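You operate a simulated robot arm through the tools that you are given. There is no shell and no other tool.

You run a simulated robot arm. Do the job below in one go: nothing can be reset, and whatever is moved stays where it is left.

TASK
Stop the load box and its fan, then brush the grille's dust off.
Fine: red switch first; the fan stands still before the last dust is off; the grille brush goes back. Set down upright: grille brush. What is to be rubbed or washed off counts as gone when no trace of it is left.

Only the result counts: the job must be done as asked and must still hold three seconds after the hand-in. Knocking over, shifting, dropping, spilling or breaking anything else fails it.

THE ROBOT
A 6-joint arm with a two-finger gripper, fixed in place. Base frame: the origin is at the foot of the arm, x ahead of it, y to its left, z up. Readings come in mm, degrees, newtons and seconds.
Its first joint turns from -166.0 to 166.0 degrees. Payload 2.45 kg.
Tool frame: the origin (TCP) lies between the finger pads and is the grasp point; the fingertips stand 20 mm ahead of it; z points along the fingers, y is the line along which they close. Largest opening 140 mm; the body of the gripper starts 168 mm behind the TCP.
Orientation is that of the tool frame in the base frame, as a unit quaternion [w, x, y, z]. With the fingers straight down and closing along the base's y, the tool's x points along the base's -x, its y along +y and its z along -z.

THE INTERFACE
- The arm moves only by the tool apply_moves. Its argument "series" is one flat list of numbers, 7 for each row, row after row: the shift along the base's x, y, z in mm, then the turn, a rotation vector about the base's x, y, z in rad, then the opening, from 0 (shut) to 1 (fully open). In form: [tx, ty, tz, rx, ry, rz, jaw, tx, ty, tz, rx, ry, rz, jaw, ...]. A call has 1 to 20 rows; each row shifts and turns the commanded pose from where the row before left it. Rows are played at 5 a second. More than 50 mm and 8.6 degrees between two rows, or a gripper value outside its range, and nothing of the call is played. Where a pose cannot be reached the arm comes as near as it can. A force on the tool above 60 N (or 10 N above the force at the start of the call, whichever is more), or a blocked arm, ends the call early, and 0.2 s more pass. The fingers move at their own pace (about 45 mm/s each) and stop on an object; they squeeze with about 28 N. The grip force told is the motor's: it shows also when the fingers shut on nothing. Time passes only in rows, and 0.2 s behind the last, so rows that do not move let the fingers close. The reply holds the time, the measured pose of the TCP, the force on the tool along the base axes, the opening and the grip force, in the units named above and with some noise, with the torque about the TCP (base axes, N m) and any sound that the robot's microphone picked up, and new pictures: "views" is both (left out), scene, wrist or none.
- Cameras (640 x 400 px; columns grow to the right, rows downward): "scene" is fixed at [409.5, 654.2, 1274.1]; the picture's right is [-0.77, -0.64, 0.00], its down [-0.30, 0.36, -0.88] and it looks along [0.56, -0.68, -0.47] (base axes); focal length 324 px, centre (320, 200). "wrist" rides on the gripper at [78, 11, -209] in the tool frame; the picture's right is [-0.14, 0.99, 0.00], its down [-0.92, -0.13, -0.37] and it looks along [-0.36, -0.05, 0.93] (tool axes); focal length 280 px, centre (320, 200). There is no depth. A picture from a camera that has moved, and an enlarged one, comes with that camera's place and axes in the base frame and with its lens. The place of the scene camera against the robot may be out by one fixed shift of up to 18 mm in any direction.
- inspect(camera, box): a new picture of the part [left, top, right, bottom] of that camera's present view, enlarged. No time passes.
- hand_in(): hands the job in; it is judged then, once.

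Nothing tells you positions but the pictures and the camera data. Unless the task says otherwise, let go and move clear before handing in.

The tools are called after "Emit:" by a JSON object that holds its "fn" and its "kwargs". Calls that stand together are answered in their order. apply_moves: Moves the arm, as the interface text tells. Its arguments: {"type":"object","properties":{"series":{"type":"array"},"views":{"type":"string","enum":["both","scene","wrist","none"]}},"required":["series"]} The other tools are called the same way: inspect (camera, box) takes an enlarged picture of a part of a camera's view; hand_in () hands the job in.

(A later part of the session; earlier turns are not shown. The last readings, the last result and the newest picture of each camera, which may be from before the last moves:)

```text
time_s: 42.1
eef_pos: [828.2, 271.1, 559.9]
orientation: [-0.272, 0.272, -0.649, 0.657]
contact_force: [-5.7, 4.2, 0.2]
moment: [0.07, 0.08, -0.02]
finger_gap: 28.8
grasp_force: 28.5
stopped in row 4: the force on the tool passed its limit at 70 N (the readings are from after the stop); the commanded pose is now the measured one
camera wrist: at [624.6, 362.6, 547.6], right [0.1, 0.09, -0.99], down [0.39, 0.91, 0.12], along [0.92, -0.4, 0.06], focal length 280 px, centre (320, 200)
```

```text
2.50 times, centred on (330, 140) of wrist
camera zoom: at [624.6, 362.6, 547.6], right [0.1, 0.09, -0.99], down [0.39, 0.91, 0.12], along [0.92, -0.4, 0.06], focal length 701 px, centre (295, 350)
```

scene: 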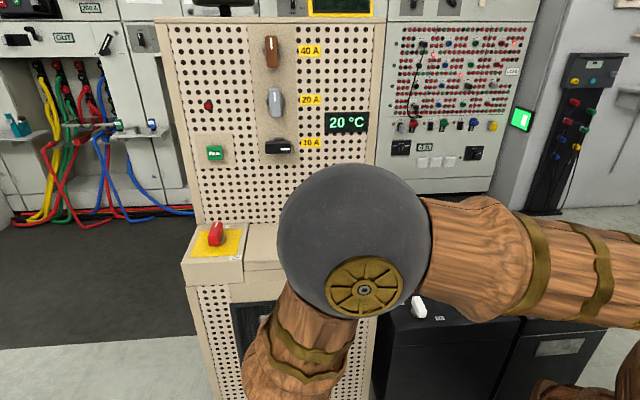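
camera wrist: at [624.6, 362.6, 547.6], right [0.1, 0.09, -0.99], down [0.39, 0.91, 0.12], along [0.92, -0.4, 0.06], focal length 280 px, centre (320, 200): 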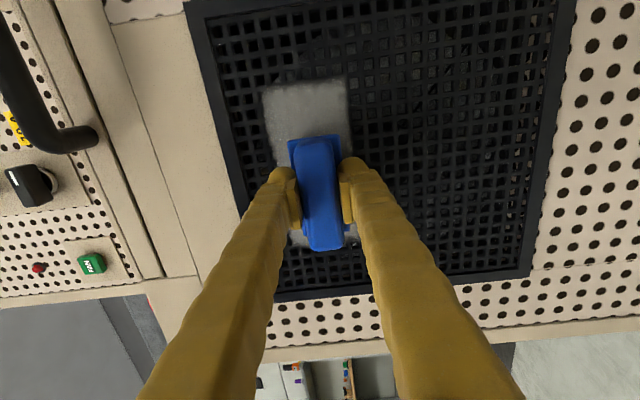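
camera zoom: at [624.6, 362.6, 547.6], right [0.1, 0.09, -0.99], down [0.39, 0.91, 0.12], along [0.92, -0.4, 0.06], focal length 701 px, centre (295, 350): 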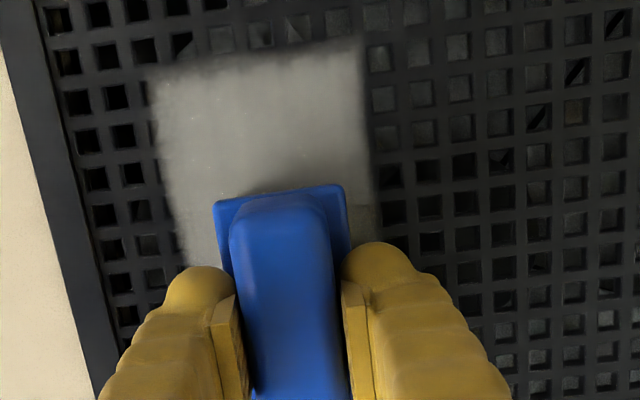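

Contact is made at about 394 along the normal with a light 7 N. Now I stroke up and down over the middle of the patch at this depth.

Emit:
{"fn": "apply_moves", "kwargs": {"series": [0, 0, 12, 0, 0, 0, 0, 0, 0, 12, 0, 0, 0, 0, 0, 0, 12, 0, 0, 0, 0, 0, 0, 12, 0, 0, 0, 0, 0, 0, -12, 0, 0, 0, 0, 0, 0, -12, 0, 0, 0, 0, 0, 0, -12, 0, 0, 0, 0, 0, 0, -12, 0, 0, 0, 0, 0, 0, -12, 0, 0, 0, 0, 0, 0, -12, 0, 0, 0, 0, 0, 0, -12, 0, 0, 0, 0, 0, 0, -12, 0, 0, 0, 0], "views": "wrist"}}

Emit:
{"fn": "inspect", "kwargs": {"camera": "wrist", "box": [200, 40, 440, 240]}}

```text
time_s: 44.7
eef_pos: [827.4, 271.1, 512.8]
orientation: [-0.272, 0.271, -0.649, 0.657]
contact_force: [-18.5, 16.9, 4.8]
moment: [0.05, 0.21, -0.07]
finger_gap: 28.7
grasp_force: 27.7
camera wrist: at [624.8, 362.5, 499.8], right [0.1, 0.09, -0.99], down [0.39, 0.91, 0.12], along [0.92, -0.4, 0.06], focal length 280 px, centre (320, 200)
```

wrist: 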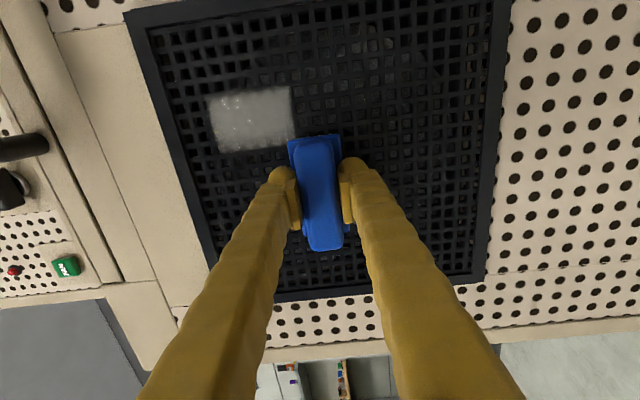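

```text
2.00 times, centred on (320, 140) of wrist
camera zoom: at [624.8, 362.5, 499.8], right [0.1, 0.09, -0.99], down [0.39, 0.91, 0.12], along [0.92, -0.4, 0.06], focal length 561 px, centre (320, 320)
```

zoom: 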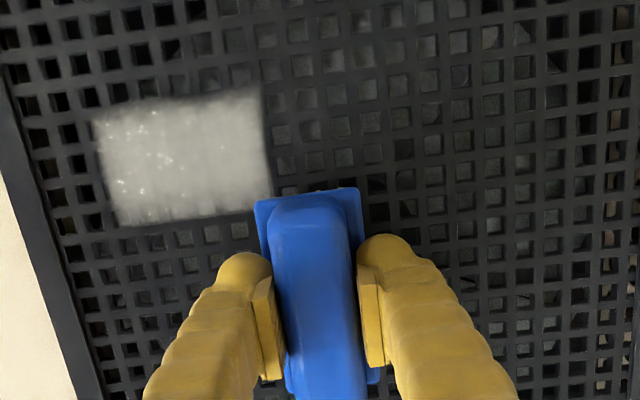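

Brushing works: the middle band is clean. I'll slide right and stroke the remaining right-hand portion.

Emit:
{"fn": "apply_moves", "kwargs": {"series": [-13.8, -13.1, 0, 0, 0, 0, 0, -13.4, -13.4, 0, 0, 0, 0, 0, -13.4, -13.4, 0, 0, 0, 0, 0, 0, 0, 12, 0, 0, 0, 0, 0, 0, 12, 0, 0, 0, 0, 0, 0, 12, 0, 0, 0, 0, 0, 0, 12, 0, 0, 0, 0, 0, 0, 12, 0, 0, 0, 0, 0, 0, 12, 0, 0, 0, 0, 0, 0, 12, 0, 0, 0, 0, 0, 0, 12, 0, 0, 0, 0], "views": "wrist"}}

Emit:
{"fn": "inspect", "kwargs": {"camera": "wrist", "box": [200, 40, 440, 240]}}

```text
time_s: 47.1
eef_pos: [787.3, 231.5, 610.2]
orientation: [-0.273, 0.271, -0.649, 0.657]
contact_force: [0.5, 0.6, -1.3]
moment: [0.03, 0.0, -0.01]
finger_gap: 28.6
grasp_force: 27.5
camera wrist: at [584.2, 322.8, 595.8], right [0.1, 0.09, -0.99], down [0.39, 0.91, 0.12], along [0.92, -0.4, 0.06], focal length 280 px, centre (320, 200)
```

wrist: 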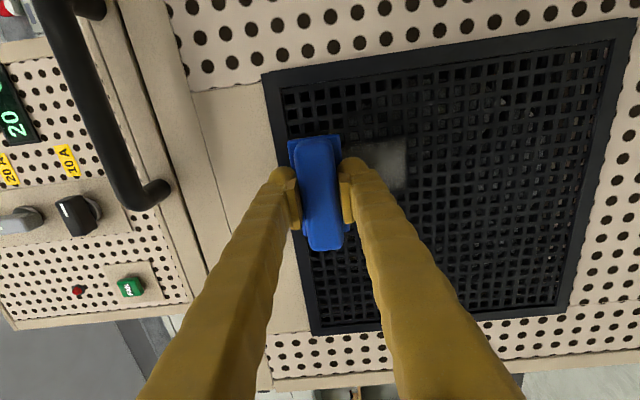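

```text
2.00 times, centred on (320, 140) of wrist
camera zoom: at [584.2, 322.8, 595.8], right [0.1, 0.09, -0.99], down [0.39, 0.91, 0.12], along [0.92, -0.4, 0.06], focal length 561 px, centre (320, 320)
```

zoom: 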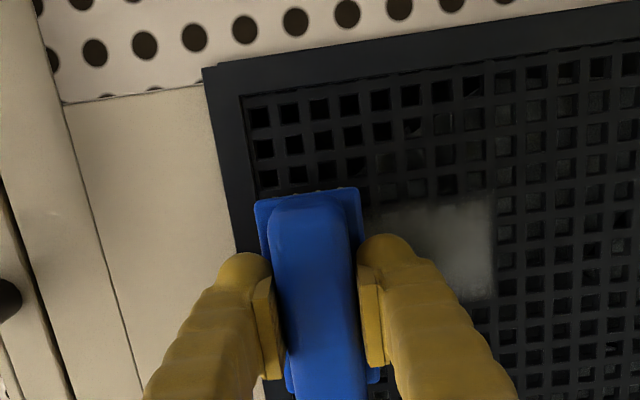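

The right part is partly cleaned, but contact got light at the top. I'll press in 1 mm and stroke back down and up.

Emit:
{"fn": "apply_moves", "kwargs": {"series": [0.8, -0.8, -4, 0, 0, 0, 0, 0.2, -0.2, -10, 0, 0, 0, 0, 0, 0, -12, 0, 0, 0, 0, 0, 0, -12, 0, 0, 0, 0, 0, 0, -12, 0, 0, 0, 0, 0, 0, -12, 0, 0, 0, 0, 0, 0, -12, 0, 0, 0, 0, 0, 0, -12, 0, 0, 0, 0, 0, 0, -12, 0, 0, 0, 0], "views": "wrist"}}

Emit:
{"fn": "inspect", "kwargs": {"camera": "wrist", "box": [200, 40, 440, 240]}}

```text
time_s: 48.6
eef_pos: [788.3, 231.4, 540.0]
orientation: [-0.274, 0.272, -0.648, 0.657]
contact_force: [-6.8, 5.4, -2.6]
moment: [0.16, 0.2, -0.19]
finger_gap: 28.6
grasp_force: 27.7
stopped in row 7: the force on the tool passed its limit at 61 N (the readings are from after the stop); the commanded pose is now the measured one
camera wrist: at [584.8, 322.5, 526.4], right [0.1, 0.09, -0.99], down [0.39, 0.91, 0.12], along [0.92, -0.39, 0.06], focal length 280 px, centre (320, 200)
```

wrist: 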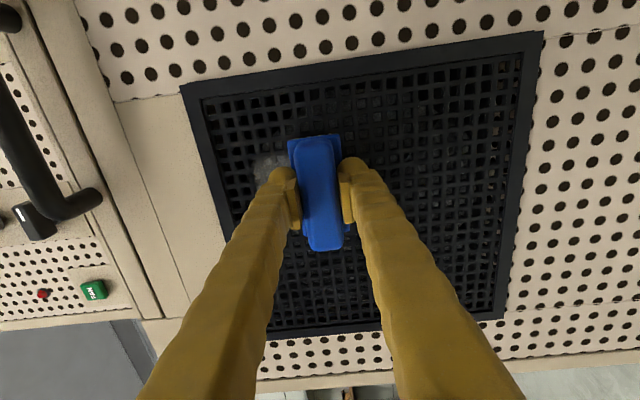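

```text
2.00 times, centred on (320, 140) of wrist
camera zoom: at [584.8, 322.5, 526.4], right [0.1, 0.09, -0.99], down [0.39, 0.91, 0.12], along [0.92, -0.39, 0.06], focal length 561 px, centre (320, 320)
```

zoom: 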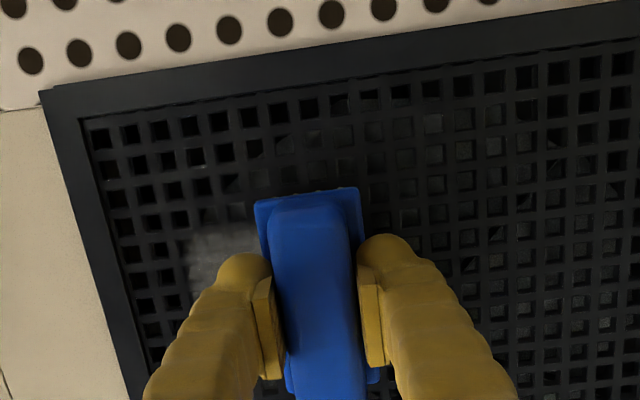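

Contact depth varies slightly with height (the surface leans about 1°). I'll stroke upward adding a little depth per row.

Emit:
{"fn": "apply_moves", "kwargs": {"series": [0.15, -0.15, 10, 0, 0, 0, 0, 0.15, -0.15, 10, 0, 0, 0, 0, 0.2, -0.2, 10, 0, 0, 0, 0, 0.2, -0.2, 10, 0, 0, 0, 0, 0.2, -0.2, 10, 0, 0, 0, 0, 0.2, -0.2, 10, 0, 0, 0, 0, 0.2, -0.2, 8, 0, 0, 0, 0], "views": "wrist"}}

Emit:
{"fn": "inspect", "kwargs": {"camera": "wrist", "box": [200, 40, 440, 240]}}

```text
time_s: 50.2
eef_pos: [788.8, 230.4, 603.1]
orientation: [-0.273, 0.273, -0.648, 0.657]
contact_force: [-3.8, 5.2, -1.0]
moment: [0.09, 0.07, -0.24]
finger_gap: 29.0
grasp_force: 27.8
stopped in row 7: the force on the tool passed its limit at 63 N (the readings are from after the stop); the commanded pose is now the measured one
camera wrist: at [585.0, 322.5, 589.0], right [0.1, 0.09, -0.99], down [0.38, 0.92, 0.12], along [0.92, -0.39, 0.06], focal length 280 px, centre (320, 200)
```

wrist: 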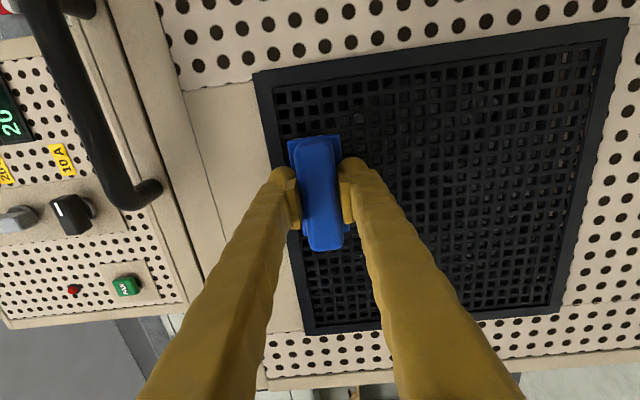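

```text
2.00 times, centred on (320, 140) of wrist
camera zoom: at [585.0, 322.5, 589.0], right [0.1, 0.09, -0.99], down [0.38, 0.92, 0.12], along [0.92, -0.39, 0.06], focal length 561 px, centre (320, 320)
```

zoom: 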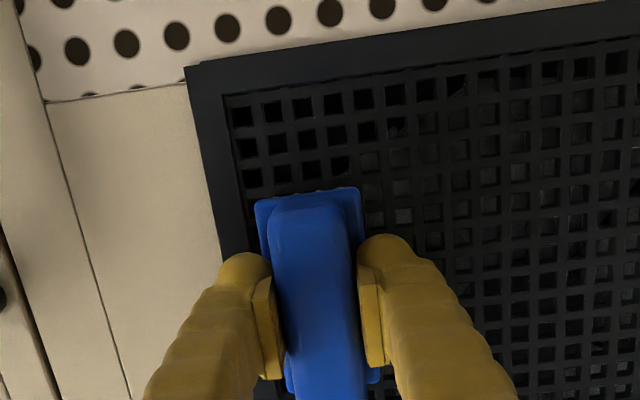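

The right side now looks clean. I'll back off slightly and move to the left side to see what remains there.

Emit:
{"fn": "apply_moves", "kwargs": {"series": [-8.5, 8.5, 0, 0, 0, 0, 0, 26.4, 26.4, 0, 0, 0, 0, 0, 26.4, 26.4, 0, 0, 0, 0, 0, 26.4, 26.4, 0, 0, 0, 0, 0, 0, 0, 0, 0, 0, 0, 0], "views": "both"}}

Emit:
{"fn": "inspect", "kwargs": {"camera": "wrist", "box": [200, 0, 440, 200]}}

Emit:
{"fn": "inspect", "kwargs": {"camera": "scene", "box": [220, 280, 350, 380]}}

```text
time_s: 51.4
eef_pos: [859.6, 318.4, 601.8]
orientation: [-0.274, 0.273, -0.649, 0.655]
contact_force: [-0.5, -0.7, -1.2]
moment: [0.01, 0.02, -0.02]
finger_gap: 28.6
grasp_force: 27.9
camera wrist: at [656.2, 409.6, 587.8], right [0.1, 0.09, -0.99], down [0.38, 0.92, 0.12], along [0.92, -0.39, 0.06], focal length 280 px, centre (320, 200)
```

scene: 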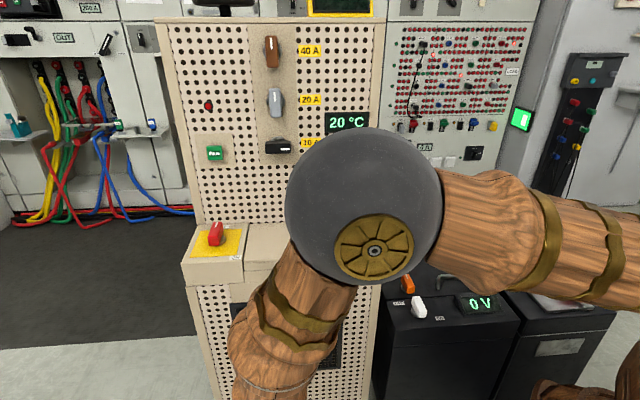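
wrist: 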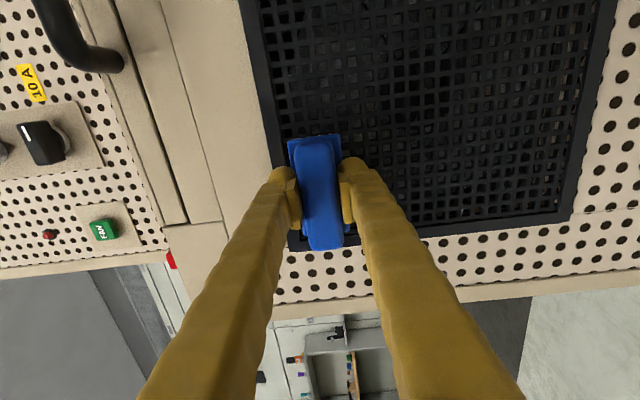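

```text
2.00 times, centred on (320, 100) of wrist
camera zoom: at [656.2, 409.6, 587.8], right [0.1, 0.09, -0.99], down [0.38, 0.92, 0.12], along [0.92, -0.39, 0.06], focal length 561 px, centre (320, 400)
```

zoom: 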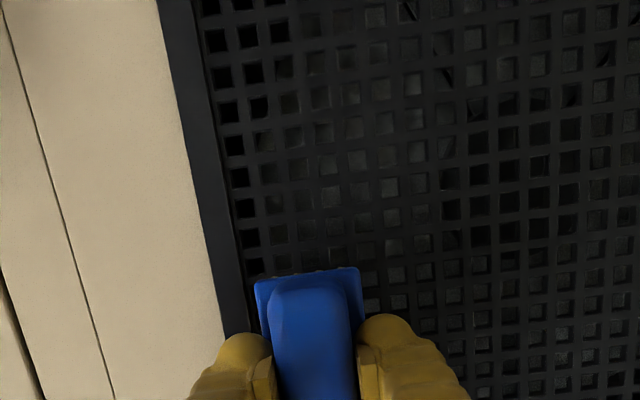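

```text
4.00 times, centred on (285, 330) of scene
camera zoom: at [409.5, 654.2, 1274.1], right [-0.77, -0.64, 0.0], down [-0.3, 0.36, -0.88], along [0.56, -0.68, -0.47], focal length 1297 px, centre (460, -320)
```

zoom: 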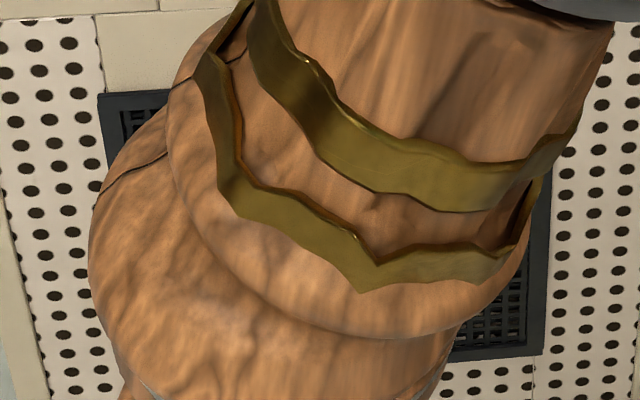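

The visible area is clean; the remaining left strip is hidden under the brush. I'll press gently here.

Emit:
{"fn": "apply_moves", "kwargs": {"series": [6.4, -6.4, 0, 0, 0, 0, 0, 0.7, -0.7, 0, 0, 0, 0, 0, 0.7, -0.7, 0, 0, 0, 0, 0, 0.5, -0.5, 0, 0, 0, 0, 0], "views": "none"}}

```text
time_s: 52.4
eef_pos: [866.9, 310.7, 604.1]
orientation: [-0.273, 0.273, -0.648, 0.656]
contact_force: [-8.1, 5.8, -0.7]
moment: [0.15, 0.18, -0.32]
finger_gap: 28.8
grasp_force: 27.9
```

There is contact at about 10 N. Now I stroke down over the left strip, easing the depth slightly as I go.

Emit:
{"fn": "apply_moves", "kwargs": {"series": [-0.08, 0.08, -10, 0, 0, 0, 0, -0.08, 0.08, -10, 0, 0, 0, 0, -0.08, 0.08, -10, 0, 0, 0, 0, -0.08, 0.08, -10, 0, 0, 0, 0, -0.08, 0.08, -10, 0, 0, 0, 0, -0.08, 0.08, -10, 0, 0, 0, 0, -0.08, 0.08, -10, 0, 0, 0, 0, -0.08, 0.08, -10, 0, 0, 0, 0, -0.08, 0.08, -10, 0, 0, 0, 0], "views": "wrist"}}

Emit:
{"fn": "inspect", "kwargs": {"camera": "wrist", "box": [200, 100, 440, 300]}}

```text
time_s: 54.4
eef_pos: [867.3, 312.1, 512.6]
orientation: [-0.272, 0.272, -0.649, 0.656]
contact_force: [0.5, -0.4, -0.7]
moment: [0.04, -0.01, 0.01]
finger_gap: 28.9
grasp_force: 27.5
camera wrist: at [663.6, 402.2, 498.9], right [0.1, 0.09, -0.99], down [0.38, 0.92, 0.12], along [0.92, -0.39, 0.06], focal length 280 px, centre (320, 200)
```

wrist: 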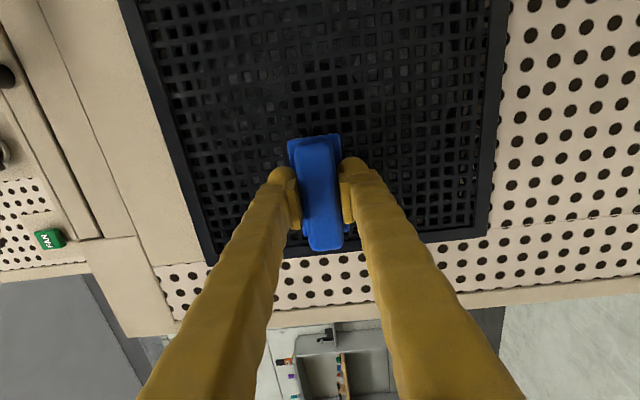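

```text
2.00 times, centred on (320, 200) of wrist
camera zoom: at [663.6, 402.2, 498.9], right [0.1, 0.09, -0.99], down [0.38, 0.92, 0.12], along [0.92, -0.39, 0.06], focal length 561 px, centre (320, 200)
```

zoom: 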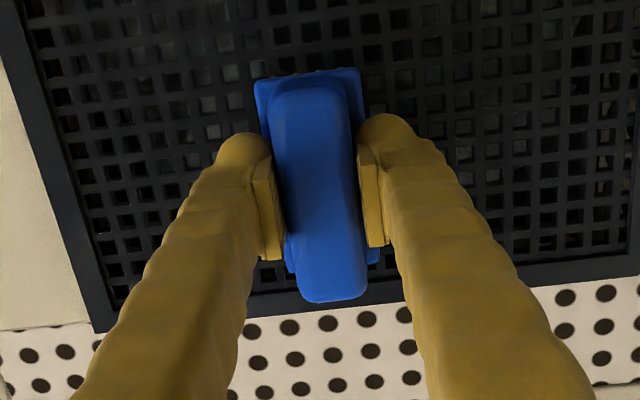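

I can't see beneath the fingers, so I'll back off and shift left for an unobstructed view of the whole patch area.

Emit:
{"fn": "apply_moves", "kwargs": {"series": [-14, 14, 0, 0, 0, 0, 0, -4.6, 28.3, 15, 0, 0, 0, 0, -4.6, 28.3, 15, 0, 0, 0, 0, -4.6, 28.3, 15, 0, 0, 0, 0, -4.6, 28.3, 15, 0, 0, 0, 0, 0, 0, 0, 0, 0, 0, 0], "views": "both"}}

Emit:
{"fn": "inspect", "kwargs": {"camera": "wrist", "box": [200, 0, 440, 180]}}

Emit:
{"fn": "inspect", "kwargs": {"camera": "scene", "box": [220, 280, 350, 380]}}

```text
time_s: 55.8
eef_pos: [834.7, 438.9, 574.2]
orientation: [-0.273, 0.272, -0.649, 0.656]
contact_force: [0.4, -0.4, -0.8]
moment: [0.02, 0.0, 0.01]
finger_gap: 28.7
grasp_force: 27.3
camera wrist: at [631.6, 530.1, 559.3], right [0.1, 0.09, -0.99], down [0.38, 0.92, 0.12], along [0.92, -0.39, 0.06], focal length 280 px, centre (320, 200)
```

scene: 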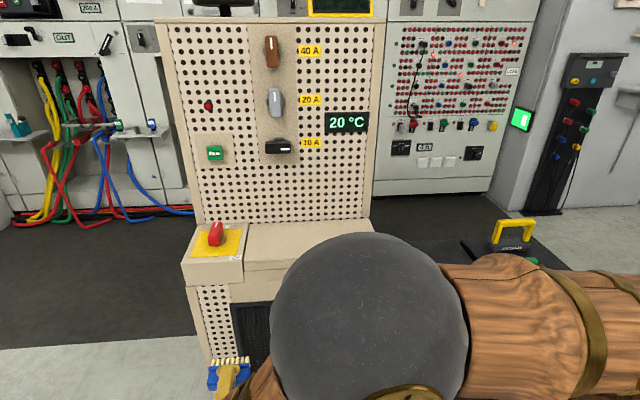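
wrist: 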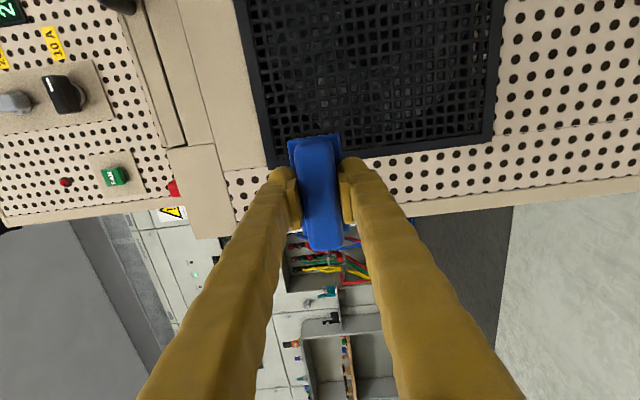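

```text
2.22 times, centred on (320, 90) of wrist
camera zoom: at [631.6, 530.1, 559.3], right [0.1, 0.09, -0.99], down [0.38, 0.92, 0.12], along [0.92, -0.39, 0.06], focal length 623 px, centre (320, 444)
```

zoom: 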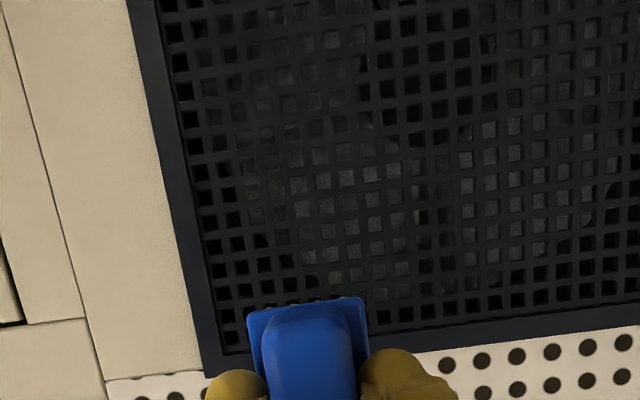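

```text
4.00 times, centred on (285, 330) of scene
camera zoom: at [409.5, 654.2, 1274.1], right [-0.77, -0.64, 0.0], down [-0.3, 0.36, -0.88], along [0.56, -0.68, -0.47], focal length 1297 px, centre (460, -320)
```

zoom: 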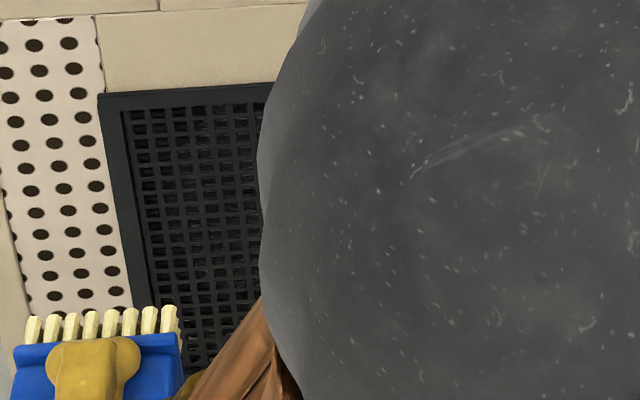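

The patch looks gone. I'll zoom in hard to check for faint residue.

Emit:
{"fn": "inspect", "kwargs": {"camera": "wrist", "box": [255, 20, 335, 70]}}

Emit:
{"fn": "inspect", "kwargs": {"camera": "wrist", "box": [260, 60, 350, 140]}}

Emit:
{"fn": "inspect", "kwargs": {"camera": "wrist", "box": [240, 0, 340, 50]}}

Emit:
{"fn": "inspect", "kwargs": {"camera": "scene", "box": [235, 300, 285, 340]}}

```text
8.00 times, centred on (295, 45) of wrist
camera zoom: at [631.6, 530.1, 559.3], right [0.1, 0.09, -0.99], down [0.38, 0.92, 0.12], along [0.92, -0.39, 0.06], focal length 2243 px, centre (520, 1440)
```

zoom: 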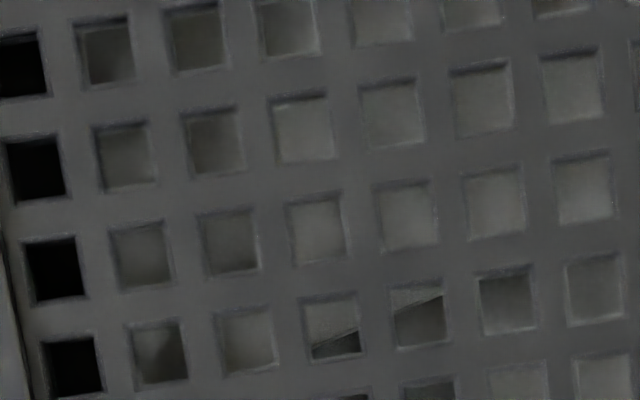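

```text
5.00 times, centred on (305, 100) of wrist
camera zoom: at [631.6, 530.1, 559.3], right [0.1, 0.09, -0.99], down [0.38, 0.92, 0.12], along [0.92, -0.39, 0.06], focal length 1402 px, centre (395, 700)
```

zoom: 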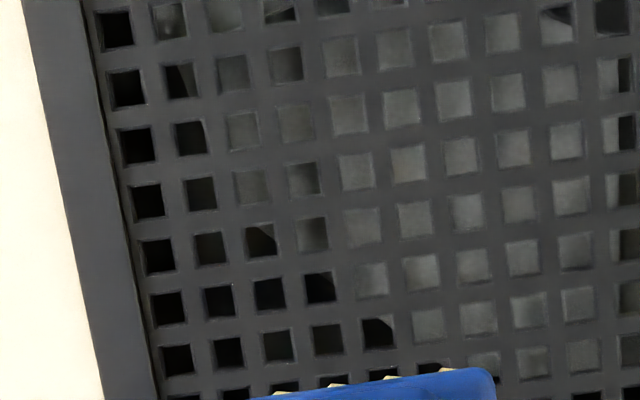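

```text
6.40 times, centred on (290, 25) of wrist
camera zoom: at [631.6, 530.1, 559.3], right [0.1, 0.09, -0.99], down [0.38, 0.92, 0.12], along [0.92, -0.39, 0.06], focal length 1794 px, centre (512, 1320)
```

zoom: 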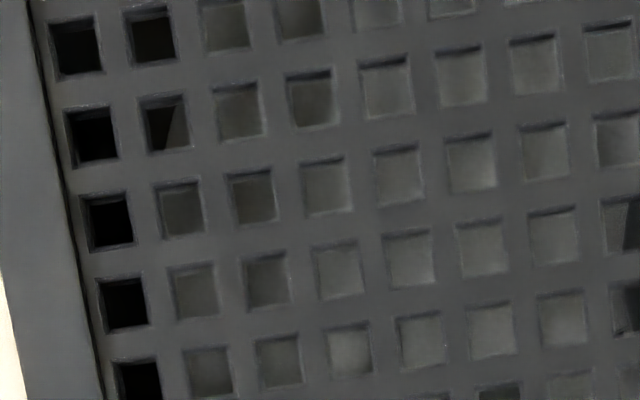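

```text
10.00 times, centred on (260, 320) of scene
camera zoom: at [409.5, 654.2, 1274.1], right [-0.77, -0.64, 0.0], down [-0.3, 0.36, -0.88], along [0.56, -0.68, -0.47], focal length 3242 px, centre (920, -1000)
```

zoom: 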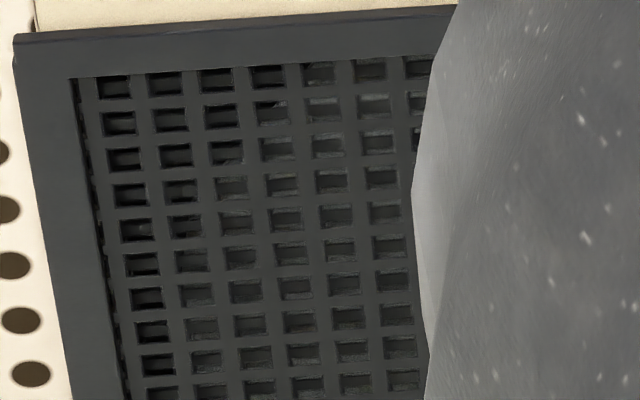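

What I see now is just the fan housing through clean holes, but a faint film could hide. I'll do a second full set of firm strokes to be certain, starting with the left column.

Emit:
{"fn": "apply_moves", "kwargs": {"series": [7.1, -30, -2.3, 0, 0, 0, 0, 7.1, -30, -2.3, 0, 0, 0, 0, 7.1, -30, -2.3, 0, 0, 0, 0, 7.1, -30, -2.3, 0, 0, 0, 0, 5.3, -5.3, 0, 0, 0, 0, 0, 0.5, -0.5, 0, 0, 0, 0, 0, 0.5, -0.5, 0, 0, 0, 0, 0], "views": "none"}}

```text
time_s: 57.4
eef_pos: [868.6, 312.3, 564.6]
orientation: [-0.274, 0.272, -0.648, 0.656]
contact_force: [-3.7, 2.2, -0.2]
moment: [0.05, 0.05, -0.21]
finger_gap: 28.7
grasp_force: 28.3
```

Emit:
{"fn": "apply_moves", "kwargs": {"series": [0.4, -0.4, 0, 0, 0, 0, 0, 0.05, -0.05, 11, 0, 0, 0, 0, 0.05, -0.05, 11, 0, 0, 0, 0, 0.05, -0.05, 11, 0, 0, 0, 0, 0.05, -0.05, 11, 0, 0, 0, 0, -0.05, 0.05, -11, 0, 0, 0, 0, -0.05, 0.05, -11, 0, 0, 0, 0, -0.05, 0.05, -11, 0, 0, 0, 0, -0.05, 0.05, -11, 0, 0, 0, 0], "views": "none"}}

```text
time_s: 59.4
eef_pos: [869.2, 312.1, 561.9]
orientation: [-0.273, 0.273, -0.649, 0.656]
contact_force: [-17.7, 16.8, 5.6]
moment: [0.07, 0.11, 0.14]
finger_gap: 28.5
grasp_force: 28.4
```

Steady contact at about 24 N. I'll continue through the lower half and back.

Emit:
{"fn": "apply_moves", "kwargs": {"series": [-0.05, 0.05, -11, 0, 0, 0, 0, -0.05, 0.05, -11, 0, 0, 0, 0, -0.05, 0.05, -11, 0, 0, 0, 0, -0.05, 0.05, -11, 0, 0, 0, 0, -0.05, 0.05, -8, 0, 0, 0, 0, 0.05, -0.05, 8, 0, 0, 0, 0, 0.05, -0.05, 11, 0, 0, 0, 0, 0.05, -0.05, 11, 0, 0, 0, 0, 0.05, -0.05, 11, 0, 0, 0, 0, 0.05, -0.05, 11, 0, 0, 0, 0], "views": "none"}}

```text
time_s: 61.6
eef_pos: [868.1, 313.1, 564.2]
orientation: [-0.273, 0.273, -0.648, 0.656]
contact_force: [-3.2, 4.0, -0.7]
moment: [0.08, 0.0, -0.05]
finger_gap: 28.8
grasp_force: 28.1
```

Next column: I shift 42 mm right with slight extra pressure, then full up-down strokes.

Emit:
{"fn": "apply_moves", "kwargs": {"series": [-15, -15, 0, 0, 0, 0, 0, -15, -15, 0, 0, 0, 0, 0, 0.4, -0.4, 0, 0, 0, 0, 0, 0.05, -0.05, 11, 0, 0, 0, 0, 0.05, -0.05, 11, 0, 0, 0, 0, 0.05, -0.05, 11, 0, 0, 0, 0, 0.05, -0.05, 11, 0, 0, 0, 0, -0.05, 0.05, -11, 0, 0, 0, 0, -0.05, 0.05, -11, 0, 0, 0, 0, -0.05, 0.05, -11, 0, 0, 0, 0, -0.05, 0.05, -11, 0, 0, 0, 0], "views": "none"}}

```text
time_s: 64.0
eef_pos: [839.7, 283.3, 562.9]
orientation: [-0.273, 0.273, -0.648, 0.656]
contact_force: [-38.7, 39.5, 12.9]
moment: [0.09, 0.03, 0.05]
finger_gap: 28.7
grasp_force: 28.0
```

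The force has climbed to about 55 N, so I'll ease off 1 mm and do the lower half.

Emit:
{"fn": "apply_moves", "kwargs": {"series": [-0.8, 0.8, -5, 0, 0, 0, 0, -0.05, 0.05, -11, 0, 0, 0, 0, -0.05, 0.05, -11, 0, 0, 0, 0, -0.05, 0.05, -11, 0, 0, 0, 0, -0.05, 0.05, -11, 0, 0, 0, 0, 0.05, -0.05, 11, 0, 0, 0, 0, 0.05, -0.05, 11, 0, 0, 0, 0, 0.05, -0.05, 11, 0, 0, 0, 0, 0.05, -0.05, 11, 0, 0, 0, 0, 0, 0, 5, 0, 0, 0, 0], "views": "none"}}

```text
time_s: 66.2
eef_pos: [837.7, 282.9, 564.2]
orientation: [-0.275, 0.272, -0.649, 0.656]
contact_force: [0.5, -0.1, -1.0]
moment: [0.02, 0.03, -0.01]
finger_gap: 28.7
grasp_force: 27.6
```

Emit:
{"fn": "apply_moves", "kwargs": {"series": [0.5, -0.5, 0, 0, 0, 0, 0, 0.3, -0.3, 0, 0, 0, 0, 0, 0, 0, -11, 0, 0, 0, 0, 0, 0, -11, 0, 0, 0, 0, 0, 0, -11, 0, 0, 0, 0, 0, 0, -11, 0, 0, 0, 0, 0, 0, -9, 0, 0, 0, 0], "views": "none"}}

```text
time_s: 67.8
eef_pos: [839.6, 283.2, 512.2]
orientation: [-0.273, 0.273, -0.649, 0.656]
contact_force: [-22.2, 21.8, 9.1]
moment: [0.12, 0.09, -0.13]
finger_gap: 28.9
grasp_force: 28.0
```

Good contact. I'll shift to the next column at the bottom and stroke up the full height.

Emit:
{"fn": "apply_moves", "kwargs": {"series": [-14, -13.6, 0, 0, 0, 0, 0, -13.8, -13.8, 0, 0, 0, 0, 0, 0.05, -0.05, 11, 0, 0, 0, 0, 0.05, -0.05, 11, 0, 0, 0, 0, 0.05, -0.05, 11, 0, 0, 0, 0, 0.1, -0.1, 11, 0, 0, 0, 0, 0.1, -0.1, 11, 0, 0, 0, 0, 0.1, -0.1, 11, 0, 0, 0, 0, 0.1, -0.1, 11, 0, 0, 0, 0, 0.1, -0.1, 11, 0, 0, 0, 0, 0.1, -0.1, 7, 0, 0, 0, 0], "views": "none"}}

```text
time_s: 69.6
eef_pos: [812.4, 254.6, 576.6]
orientation: [-0.273, 0.274, -0.648, 0.656]
contact_force: [-17.7, 17.6, 2.2]
moment: [0.11, 0.15, -0.38]
finger_gap: 28.9
grasp_force: 27.9
stopped in row 9: the force on the tool passed its limit at 72 N (the readings are from after the stop); the commanded pose is now the measured one
```

Emit:
{"fn": "apply_moves", "kwargs": {"series": [-0.2, 0.2, 11, 0, 0, 0, 0, 0, 0, 11, 0, 0, 0, 0, 0, 0, 11, 0, 0, 0, 0, 0, 0, -11, 0, 0, 0, 0, 0, 0, -11, 0, 0, 0, 0, -0.1, 0.1, -11, 0, 0, 0, 0, -0.1, 0.1, -11, 0, 0, 0, 0], "views": "wrist"}}

```text
time_s: 71.2
eef_pos: [812.4, 254.2, 566.8]
orientation: [-0.273, 0.273, -0.648, 0.657]
contact_force: [-38.5, 39.4, 14.6]
moment: [0.04, 0.04, -0.04]
finger_gap: 28.8
grasp_force: 28.5
camera wrist: at [608.5, 345.4, 552.1], right [0.1, 0.09, -0.99], down [0.38, 0.92, 0.12], along [0.92, -0.39, 0.06], focal length 280 px, centre (320, 200)
```

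wrist: 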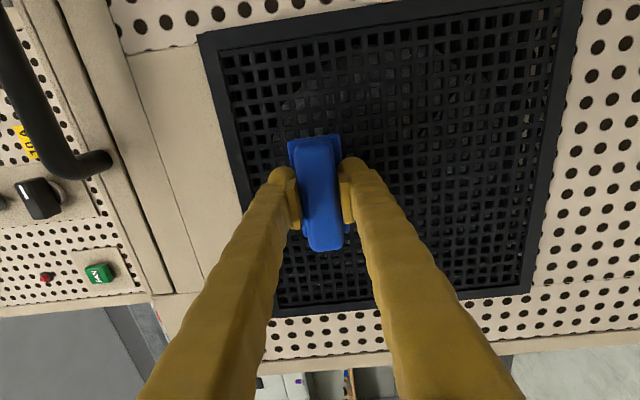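

Emit:
{"fn": "apply_moves", "kwargs": {"series": [-0.5, 0.5, -10, 0, 0, 0, 0, -0.1, 0.1, -11, 0, 0, 0, 0, -0.1, 0.1, -11, 0, 0, 0, 0, -0.1, 0.1, -11, 0, 0, 0, 0, -0.1, 0.1, -10, 0, 0, 0, 0], "views": "none"}}

```text
time_s: 72.4
eef_pos: [810.2, 253.8, 511.9]
orientation: [-0.272, 0.273, -0.649, 0.656]
contact_force: [-9.6, 5.8, 1.3]
moment: [0.06, 0.12, -0.06]
finger_gap: 28.6
grasp_force: 28.1
```

Last column at the right: I shift and stroke up.

Emit:
{"fn": "apply_moves", "kwargs": {"series": [-13.2, -13.2, 0, 0, 0, 0, 0, -13.2, -13.2, 0, 0, 0, 0, 0, 0.05, -0.05, 11, 0, 0, 0, 0, 0.05, -0.05, 11, 0, 0, 0, 0, 0.05, -0.05, 11, 0, 0, 0, 0, 0.05, -0.05, 11, 0, 0, 0, 0, 0.05, -0.05, 11, 0, 0, 0, 0], "views": "none"}}

```text
time_s: 74.0
eef_pos: [785.4, 229.7, 567.8]
orientation: [-0.273, 0.273, -0.649, 0.656]
contact_force: [-1.0, 3.2, -0.6]
moment: [0.04, 0.05, -0.03]
finger_gap: 28.8
grasp_force: 27.4
```

Emit:
{"fn": "apply_moves", "kwargs": {"series": [0.5, -0.5, 3, 0, 0, 0, 0, 0.15, -0.15, 11, 0, 0, 0, 0, 0.1, -0.1, 11, 0, 0, 0, 0, 0.1, -0.1, 11, 0, 0, 0, 0, 0, 0, 8, 0, 0, 0, 0], "views": "none"}}

```text
time_s: 75.4
eef_pos: [785.7, 228.2, 610.9]
orientation: [-0.273, 0.274, -0.649, 0.655]
contact_force: [-25.4, 22.5, -3.4]
moment: [0.22, 0.22, -0.41]
finger_gap: 28.5
grasp_force: 27.6
stopped in row 5: the force on the tool passed its limit at 61 N (the readings are from after the stop); the commanded pose is now the measured one
```

Emit:
{"fn": "apply_moves", "kwargs": {"series": [-0.4, 0.4, -8, 0, 0, 0, 0, -0.08, 0.08, -11, 0, 0, 0, 0, -0.08, 0.08, -11, 0, 0, 0, 0, -0.1, 0.1, -11, 0, 0, 0, 0, -0.1, 0.1, -11, 0, 0, 0, 0, -0.1, 0.1, -11, 0, 0, 0, 0, -0.1, 0.1, -11, 0, 0, 0, 0, -0.1, 0.1, -11, 0, 0, 0, 0, -0.1, 0.1, -10, 0, 0, 0, 0], "views": "wrist"}}

Emit:
{"fn": "inspect", "kwargs": {"camera": "wrist", "box": [120, 20, 340, 160]}}

```text
time_s: 77.4
eef_pos: [784.3, 227.9, 514.7]
orientation: [-0.271, 0.273, -0.649, 0.656]
contact_force: [-11.7, 12.1, 2.2]
moment: [0.12, 0.16, 0.03]
finger_gap: 28.4
grasp_force: 28.1
camera wrist: at [581.4, 318.7, 502.1], right [0.1, 0.09, -0.99], down [0.38, 0.92, 0.12], along [0.92, -0.39, 0.06], focal length 280 px, centre (320, 200)
```

wrist: 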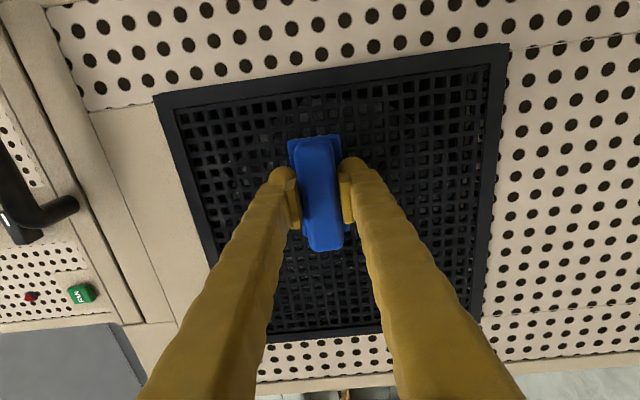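

```text
2.86 times, centred on (230, 90) of wrist
camera zoom: at [581.4, 318.7, 502.1], right [0.1, 0.09, -0.99], down [0.38, 0.92, 0.12], along [0.92, -0.39, 0.06], focal length 801 px, centre (577, 514)
```

zoom: 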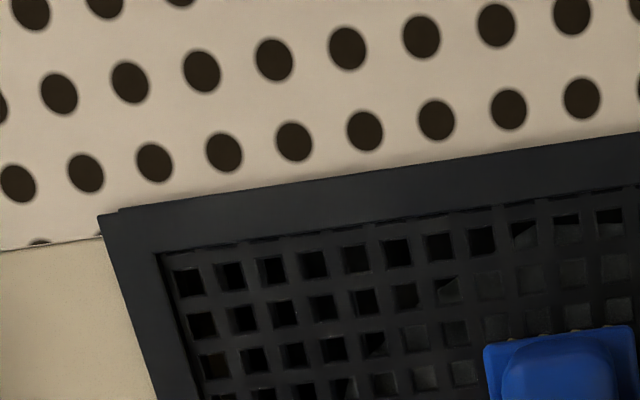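

Everything under view looks clean. I'll back straight off, then shift left to get a clear look at the entire patch area.

Emit:
{"fn": "apply_moves", "kwargs": {"series": [-17.7, 17.7, 0, 0, 0, 0, 0, -17.7, 17.7, 0, 0, 0, 0, 0, 8.8, 37.8, 18, 0, 0, 0, 0, 8.8, 37.8, 18, 0, 0, 0, 0, 8.8, 37.8, 18, 0, 0, 0, 0, 8.8, 37.8, 18, 0, 0, 0, 0, 0, 0, 0, 0, 0, 0, 0], "views": "both"}}

Emit:
{"fn": "inspect", "kwargs": {"camera": "wrist", "box": [220, 0, 460, 160]}}

Emit:
{"fn": "inspect", "kwargs": {"camera": "wrist", "box": [240, 20, 340, 80]}}

Emit:
{"fn": "inspect", "kwargs": {"camera": "wrist", "box": [240, 70, 340, 150]}}

```text
time_s: 79.0
eef_pos: [784.8, 416.3, 587.8]
orientation: [-0.273, 0.274, -0.648, 0.656]
contact_force: [0.0, -0.8, -1.0]
moment: [0.04, -0.01, -0.02]
finger_gap: 28.6
grasp_force: 28.1
camera wrist: at [582.4, 507.0, 574.2], right [0.1, 0.09, -0.99], down [0.38, 0.92, 0.12], along [0.92, -0.39, 0.06], focal length 280 px, centre (320, 200)
```

scene: 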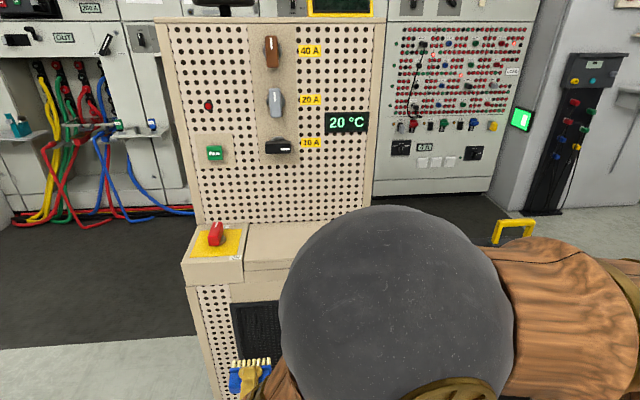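
wrist: 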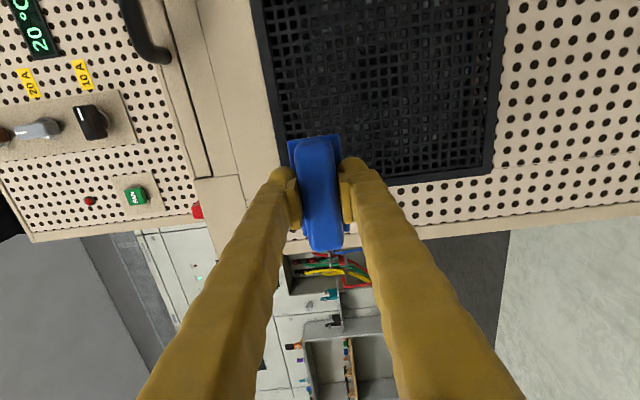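

```text
2.50 times, centred on (340, 80) of wrist
camera zoom: at [582.4, 507.0, 574.2], right [0.1, 0.09, -0.99], down [0.38, 0.92, 0.12], along [0.92, -0.39, 0.06], focal length 701 px, centre (270, 500)
```

zoom: 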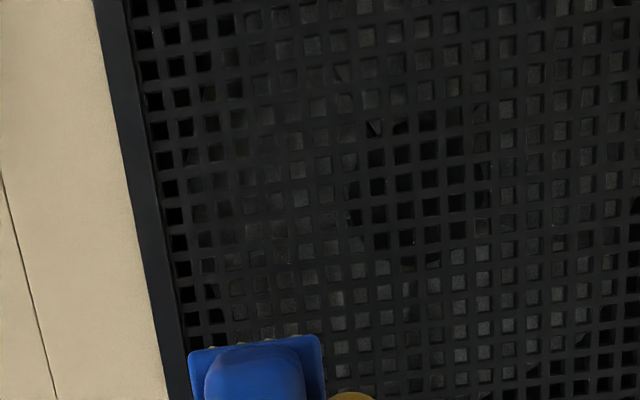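

```text
6.40 times, centred on (290, 50) of wrist
camera zoom: at [582.4, 507.0, 574.2], right [0.1, 0.09, -0.99], down [0.38, 0.92, 0.12], along [0.92, -0.39, 0.06], focal length 1794 px, centre (512, 1160)
```

zoom: 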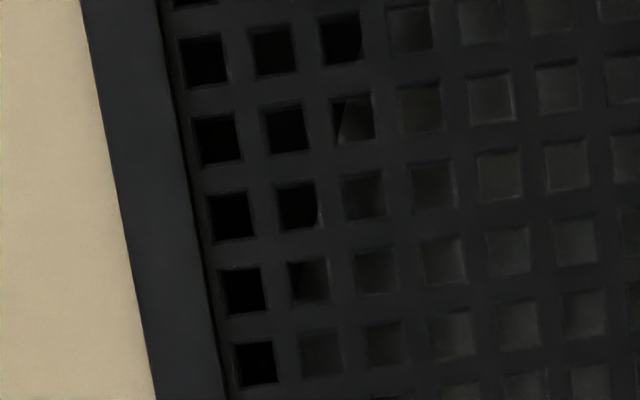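

```text
5.00 times, centred on (290, 110) of wrist
camera zoom: at [582.4, 507.0, 574.2], right [0.1, 0.09, -0.99], down [0.38, 0.92, 0.12], along [0.92, -0.39, 0.06], focal length 1402 px, centre (470, 650)
```

zoom: 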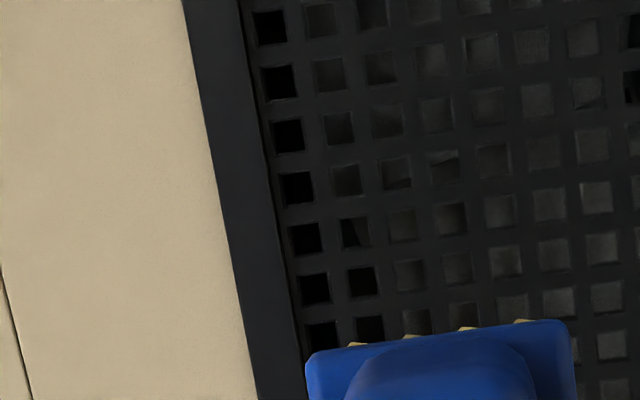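

The holes are crisp with blade edges visible and uniformly dark bars, so the dust is gone. Now I return the brush, raising and tilting back to vertical, then swinging toward the black unit.

Emit:
{"fn": "apply_moves", "kwargs": {"series": [-10.6, -7.0, 22.7, 0.0926, 0.0926, 0, 0, -10.6, -7.0, 22.7, 0.0926, 0.0926, 0, 0, -10.6, -7.0, 22.7, 0.0926, 0.0926, 0, 0, -10.6, -7.0, 22.7, 0.0926, 0.0926, 0, 0, -10.6, -7.0, 22.7, 0.0926, 0.0926, 0, 0, -10.6, -7.0, 22.7, 0.0926, 0.0926, 0, 0, -10.6, -7.0, 22.7, 0.0926, 0.0926, 0, 0, -10.6, -7.0, 22.7, 0.0926, 0.0926, 0, 0, -10.6, -7.0, 22.7, 0.0926, 0.0926, 0, 0, -10.6, -7.0, 22.7, 0.0926, 0.0926, 0, 0, -10.6, -7.0, 22.7, 0.0926, 0.0926, 0, 0, -10.6, -7.0, 22.7, 0.0926, 0.0926, 0, 0, 0, 0, 0, 0, 0, 0, 0], "views": "both"}}

Emit:
{"fn": "inspect", "kwargs": {"camera": "scene", "box": [220, 285, 350, 385]}}

```text
time_s: 81.8
eef_pos: [657.0, 331.6, 862.0]
orientation: [0.003, -0.384, 0.923, -0.001]
contact_force: [-0.4, -0.3, -0.9]
moment: [0.02, 0.0, 0.05]
finger_gap: 28.6
grasp_force: 28.1
camera wrist: at [593.0, 283.3, 1068.1], right [-0.61, 0.8, 0.0], down [0.74, 0.56, 0.38], along [0.3, 0.22, -0.93], focal length 280 px, centre (320, 200)
```

scene: 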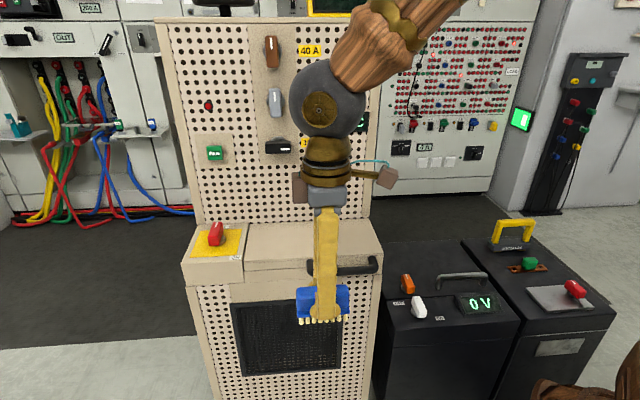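
wrist: 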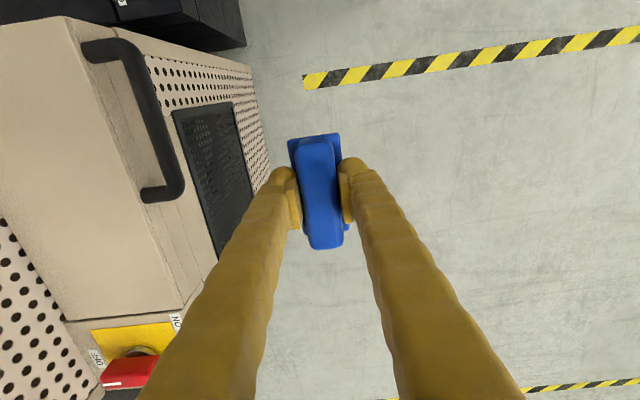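

```text
4.00 times, centred on (285, 335) of scene
camera zoom: at [409.5, 654.2, 1274.1], right [-0.77, -0.64, 0.0], down [-0.3, 0.36, -0.88], along [0.56, -0.68, -0.47], focal length 1297 px, centre (460, -340)
```

zoom: 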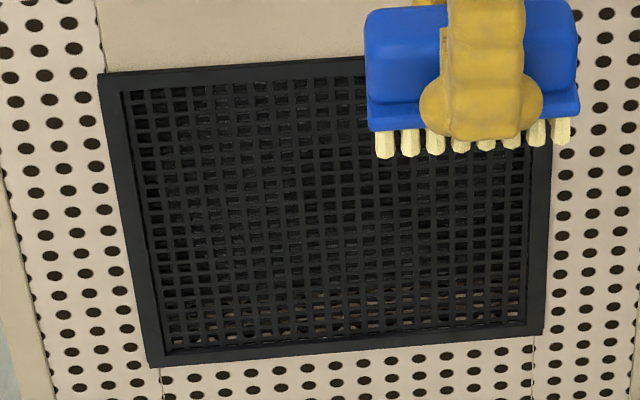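

The grille looks clean from the scene camera too. I'll carry the brush back above its place.

Emit:
{"fn": "apply_moves", "kwargs": {"series": [-6.19, -41.5, 0, 0, 0, 0, 0, -6.19, -41.5, 0, 0, 0, 0, 0, -6.19, -41.5, 0, 0, 0, 0, 0, -6.19, -41.5, 0, 0, 0, 0, 0, -6.19, -41.5, 0, 0, 0, 0, 0, -6.19, -41.5, 0, 0, 0, 0, 0, -6.19, -41.5, 0, 0, 0, 0, 0, -6.19, -41.5, 0, 0, 0, 0, 0, 13.93, -38.1, 0, 0, 0, 0, 0, 13.93, -38.1, 0, 0, 0, 0, 0, 13.93, -38.1, 0, 0, 0, 0, 0, 13.93, -38.1, 0, 0, 0, 0, 0, 13.93, -38.1, 0, 0, 0, 0, 0, 13.93, -38.1, 0, 0, 0, 0, 0, 13.93, -38.1, 0, 0, 0, 0.05, 0, 13.93, -38.1, 0, 0, 0, 0, 0, 13.93, -38.1, 0, 0, 0, 0, 0, 0, 0, 0, 0, 0, 0, 0], "views": "both"}}

Emit:
{"fn": "inspect", "kwargs": {"camera": "scene", "box": [225, 295, 345, 375]}}

Emit:
{"fn": "inspect", "kwargs": {"camera": "scene", "box": [250, 300, 330, 345]}}

Emit:
{"fn": "inspect", "kwargs": {"camera": "scene", "box": [390, 130, 470, 200]}}

```text
time_s: 85.6
eef_pos: [732.9, -343.6, 858.7]
orientation: [0.004, -0.407, 0.913, -0.002]
contact_force: [1.4, 0.1, -0.7]
moment: [0.03, -0.05, 0.0]
finger_gap: 28.9
grasp_force: 27.8
camera wrist: at [671.1, -395.0, 1066.8], right [-0.65, 0.76, -0.01], down [0.71, 0.6, 0.38], along [0.29, 0.24, -0.93], focal length 280 px, centre (320, 200)
```

scene: 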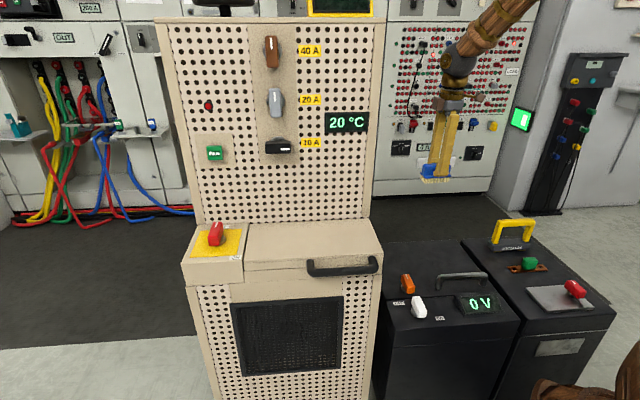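
wrist: 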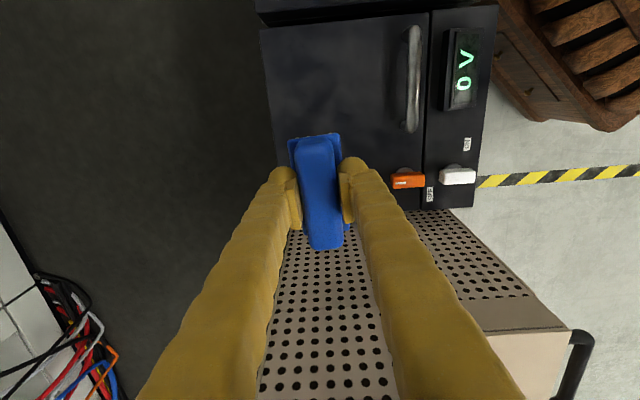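

```text
5.00 times, centred on (285, 335) of scene
camera zoom: at [409.5, 654.2, 1274.1], right [-0.77, -0.64, 0.0], down [-0.3, 0.36, -0.88], along [0.56, -0.68, -0.47], focal length 1621 px, centre (495, -475)
```

zoom: 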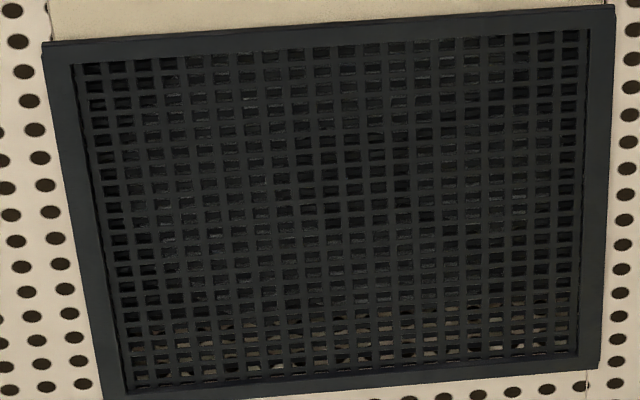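

```text
8.00 times, centred on (290, 322) of scene
camera zoom: at [409.5, 654.2, 1274.1], right [-0.77, -0.64, 0.0], down [-0.3, 0.36, -0.88], along [0.56, -0.68, -0.47], focal length 2594 px, centre (560, -780)
```

zoom: 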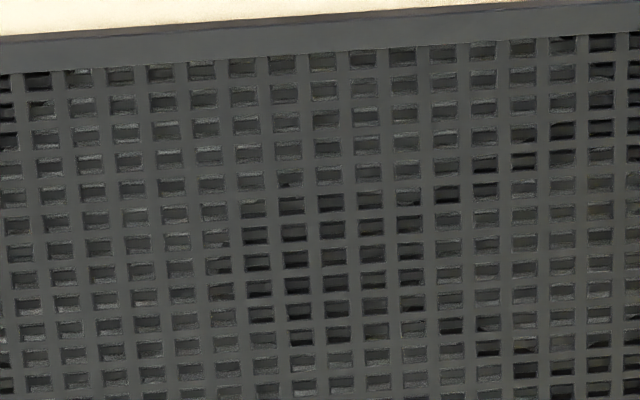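

```text
5.71 times, centred on (430, 165) of scene
camera zoom: at [409.5, 654.2, 1274.1], right [-0.77, -0.64, 0.0], down [-0.3, 0.36, -0.88], along [0.56, -0.68, -0.47], focal length 1852 px, centre (-309, 400)
```

zoom: 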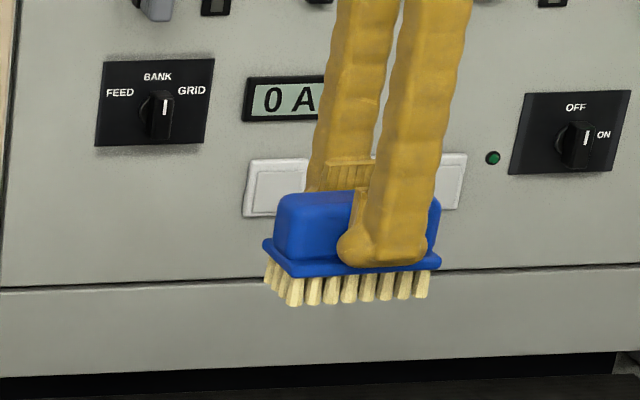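

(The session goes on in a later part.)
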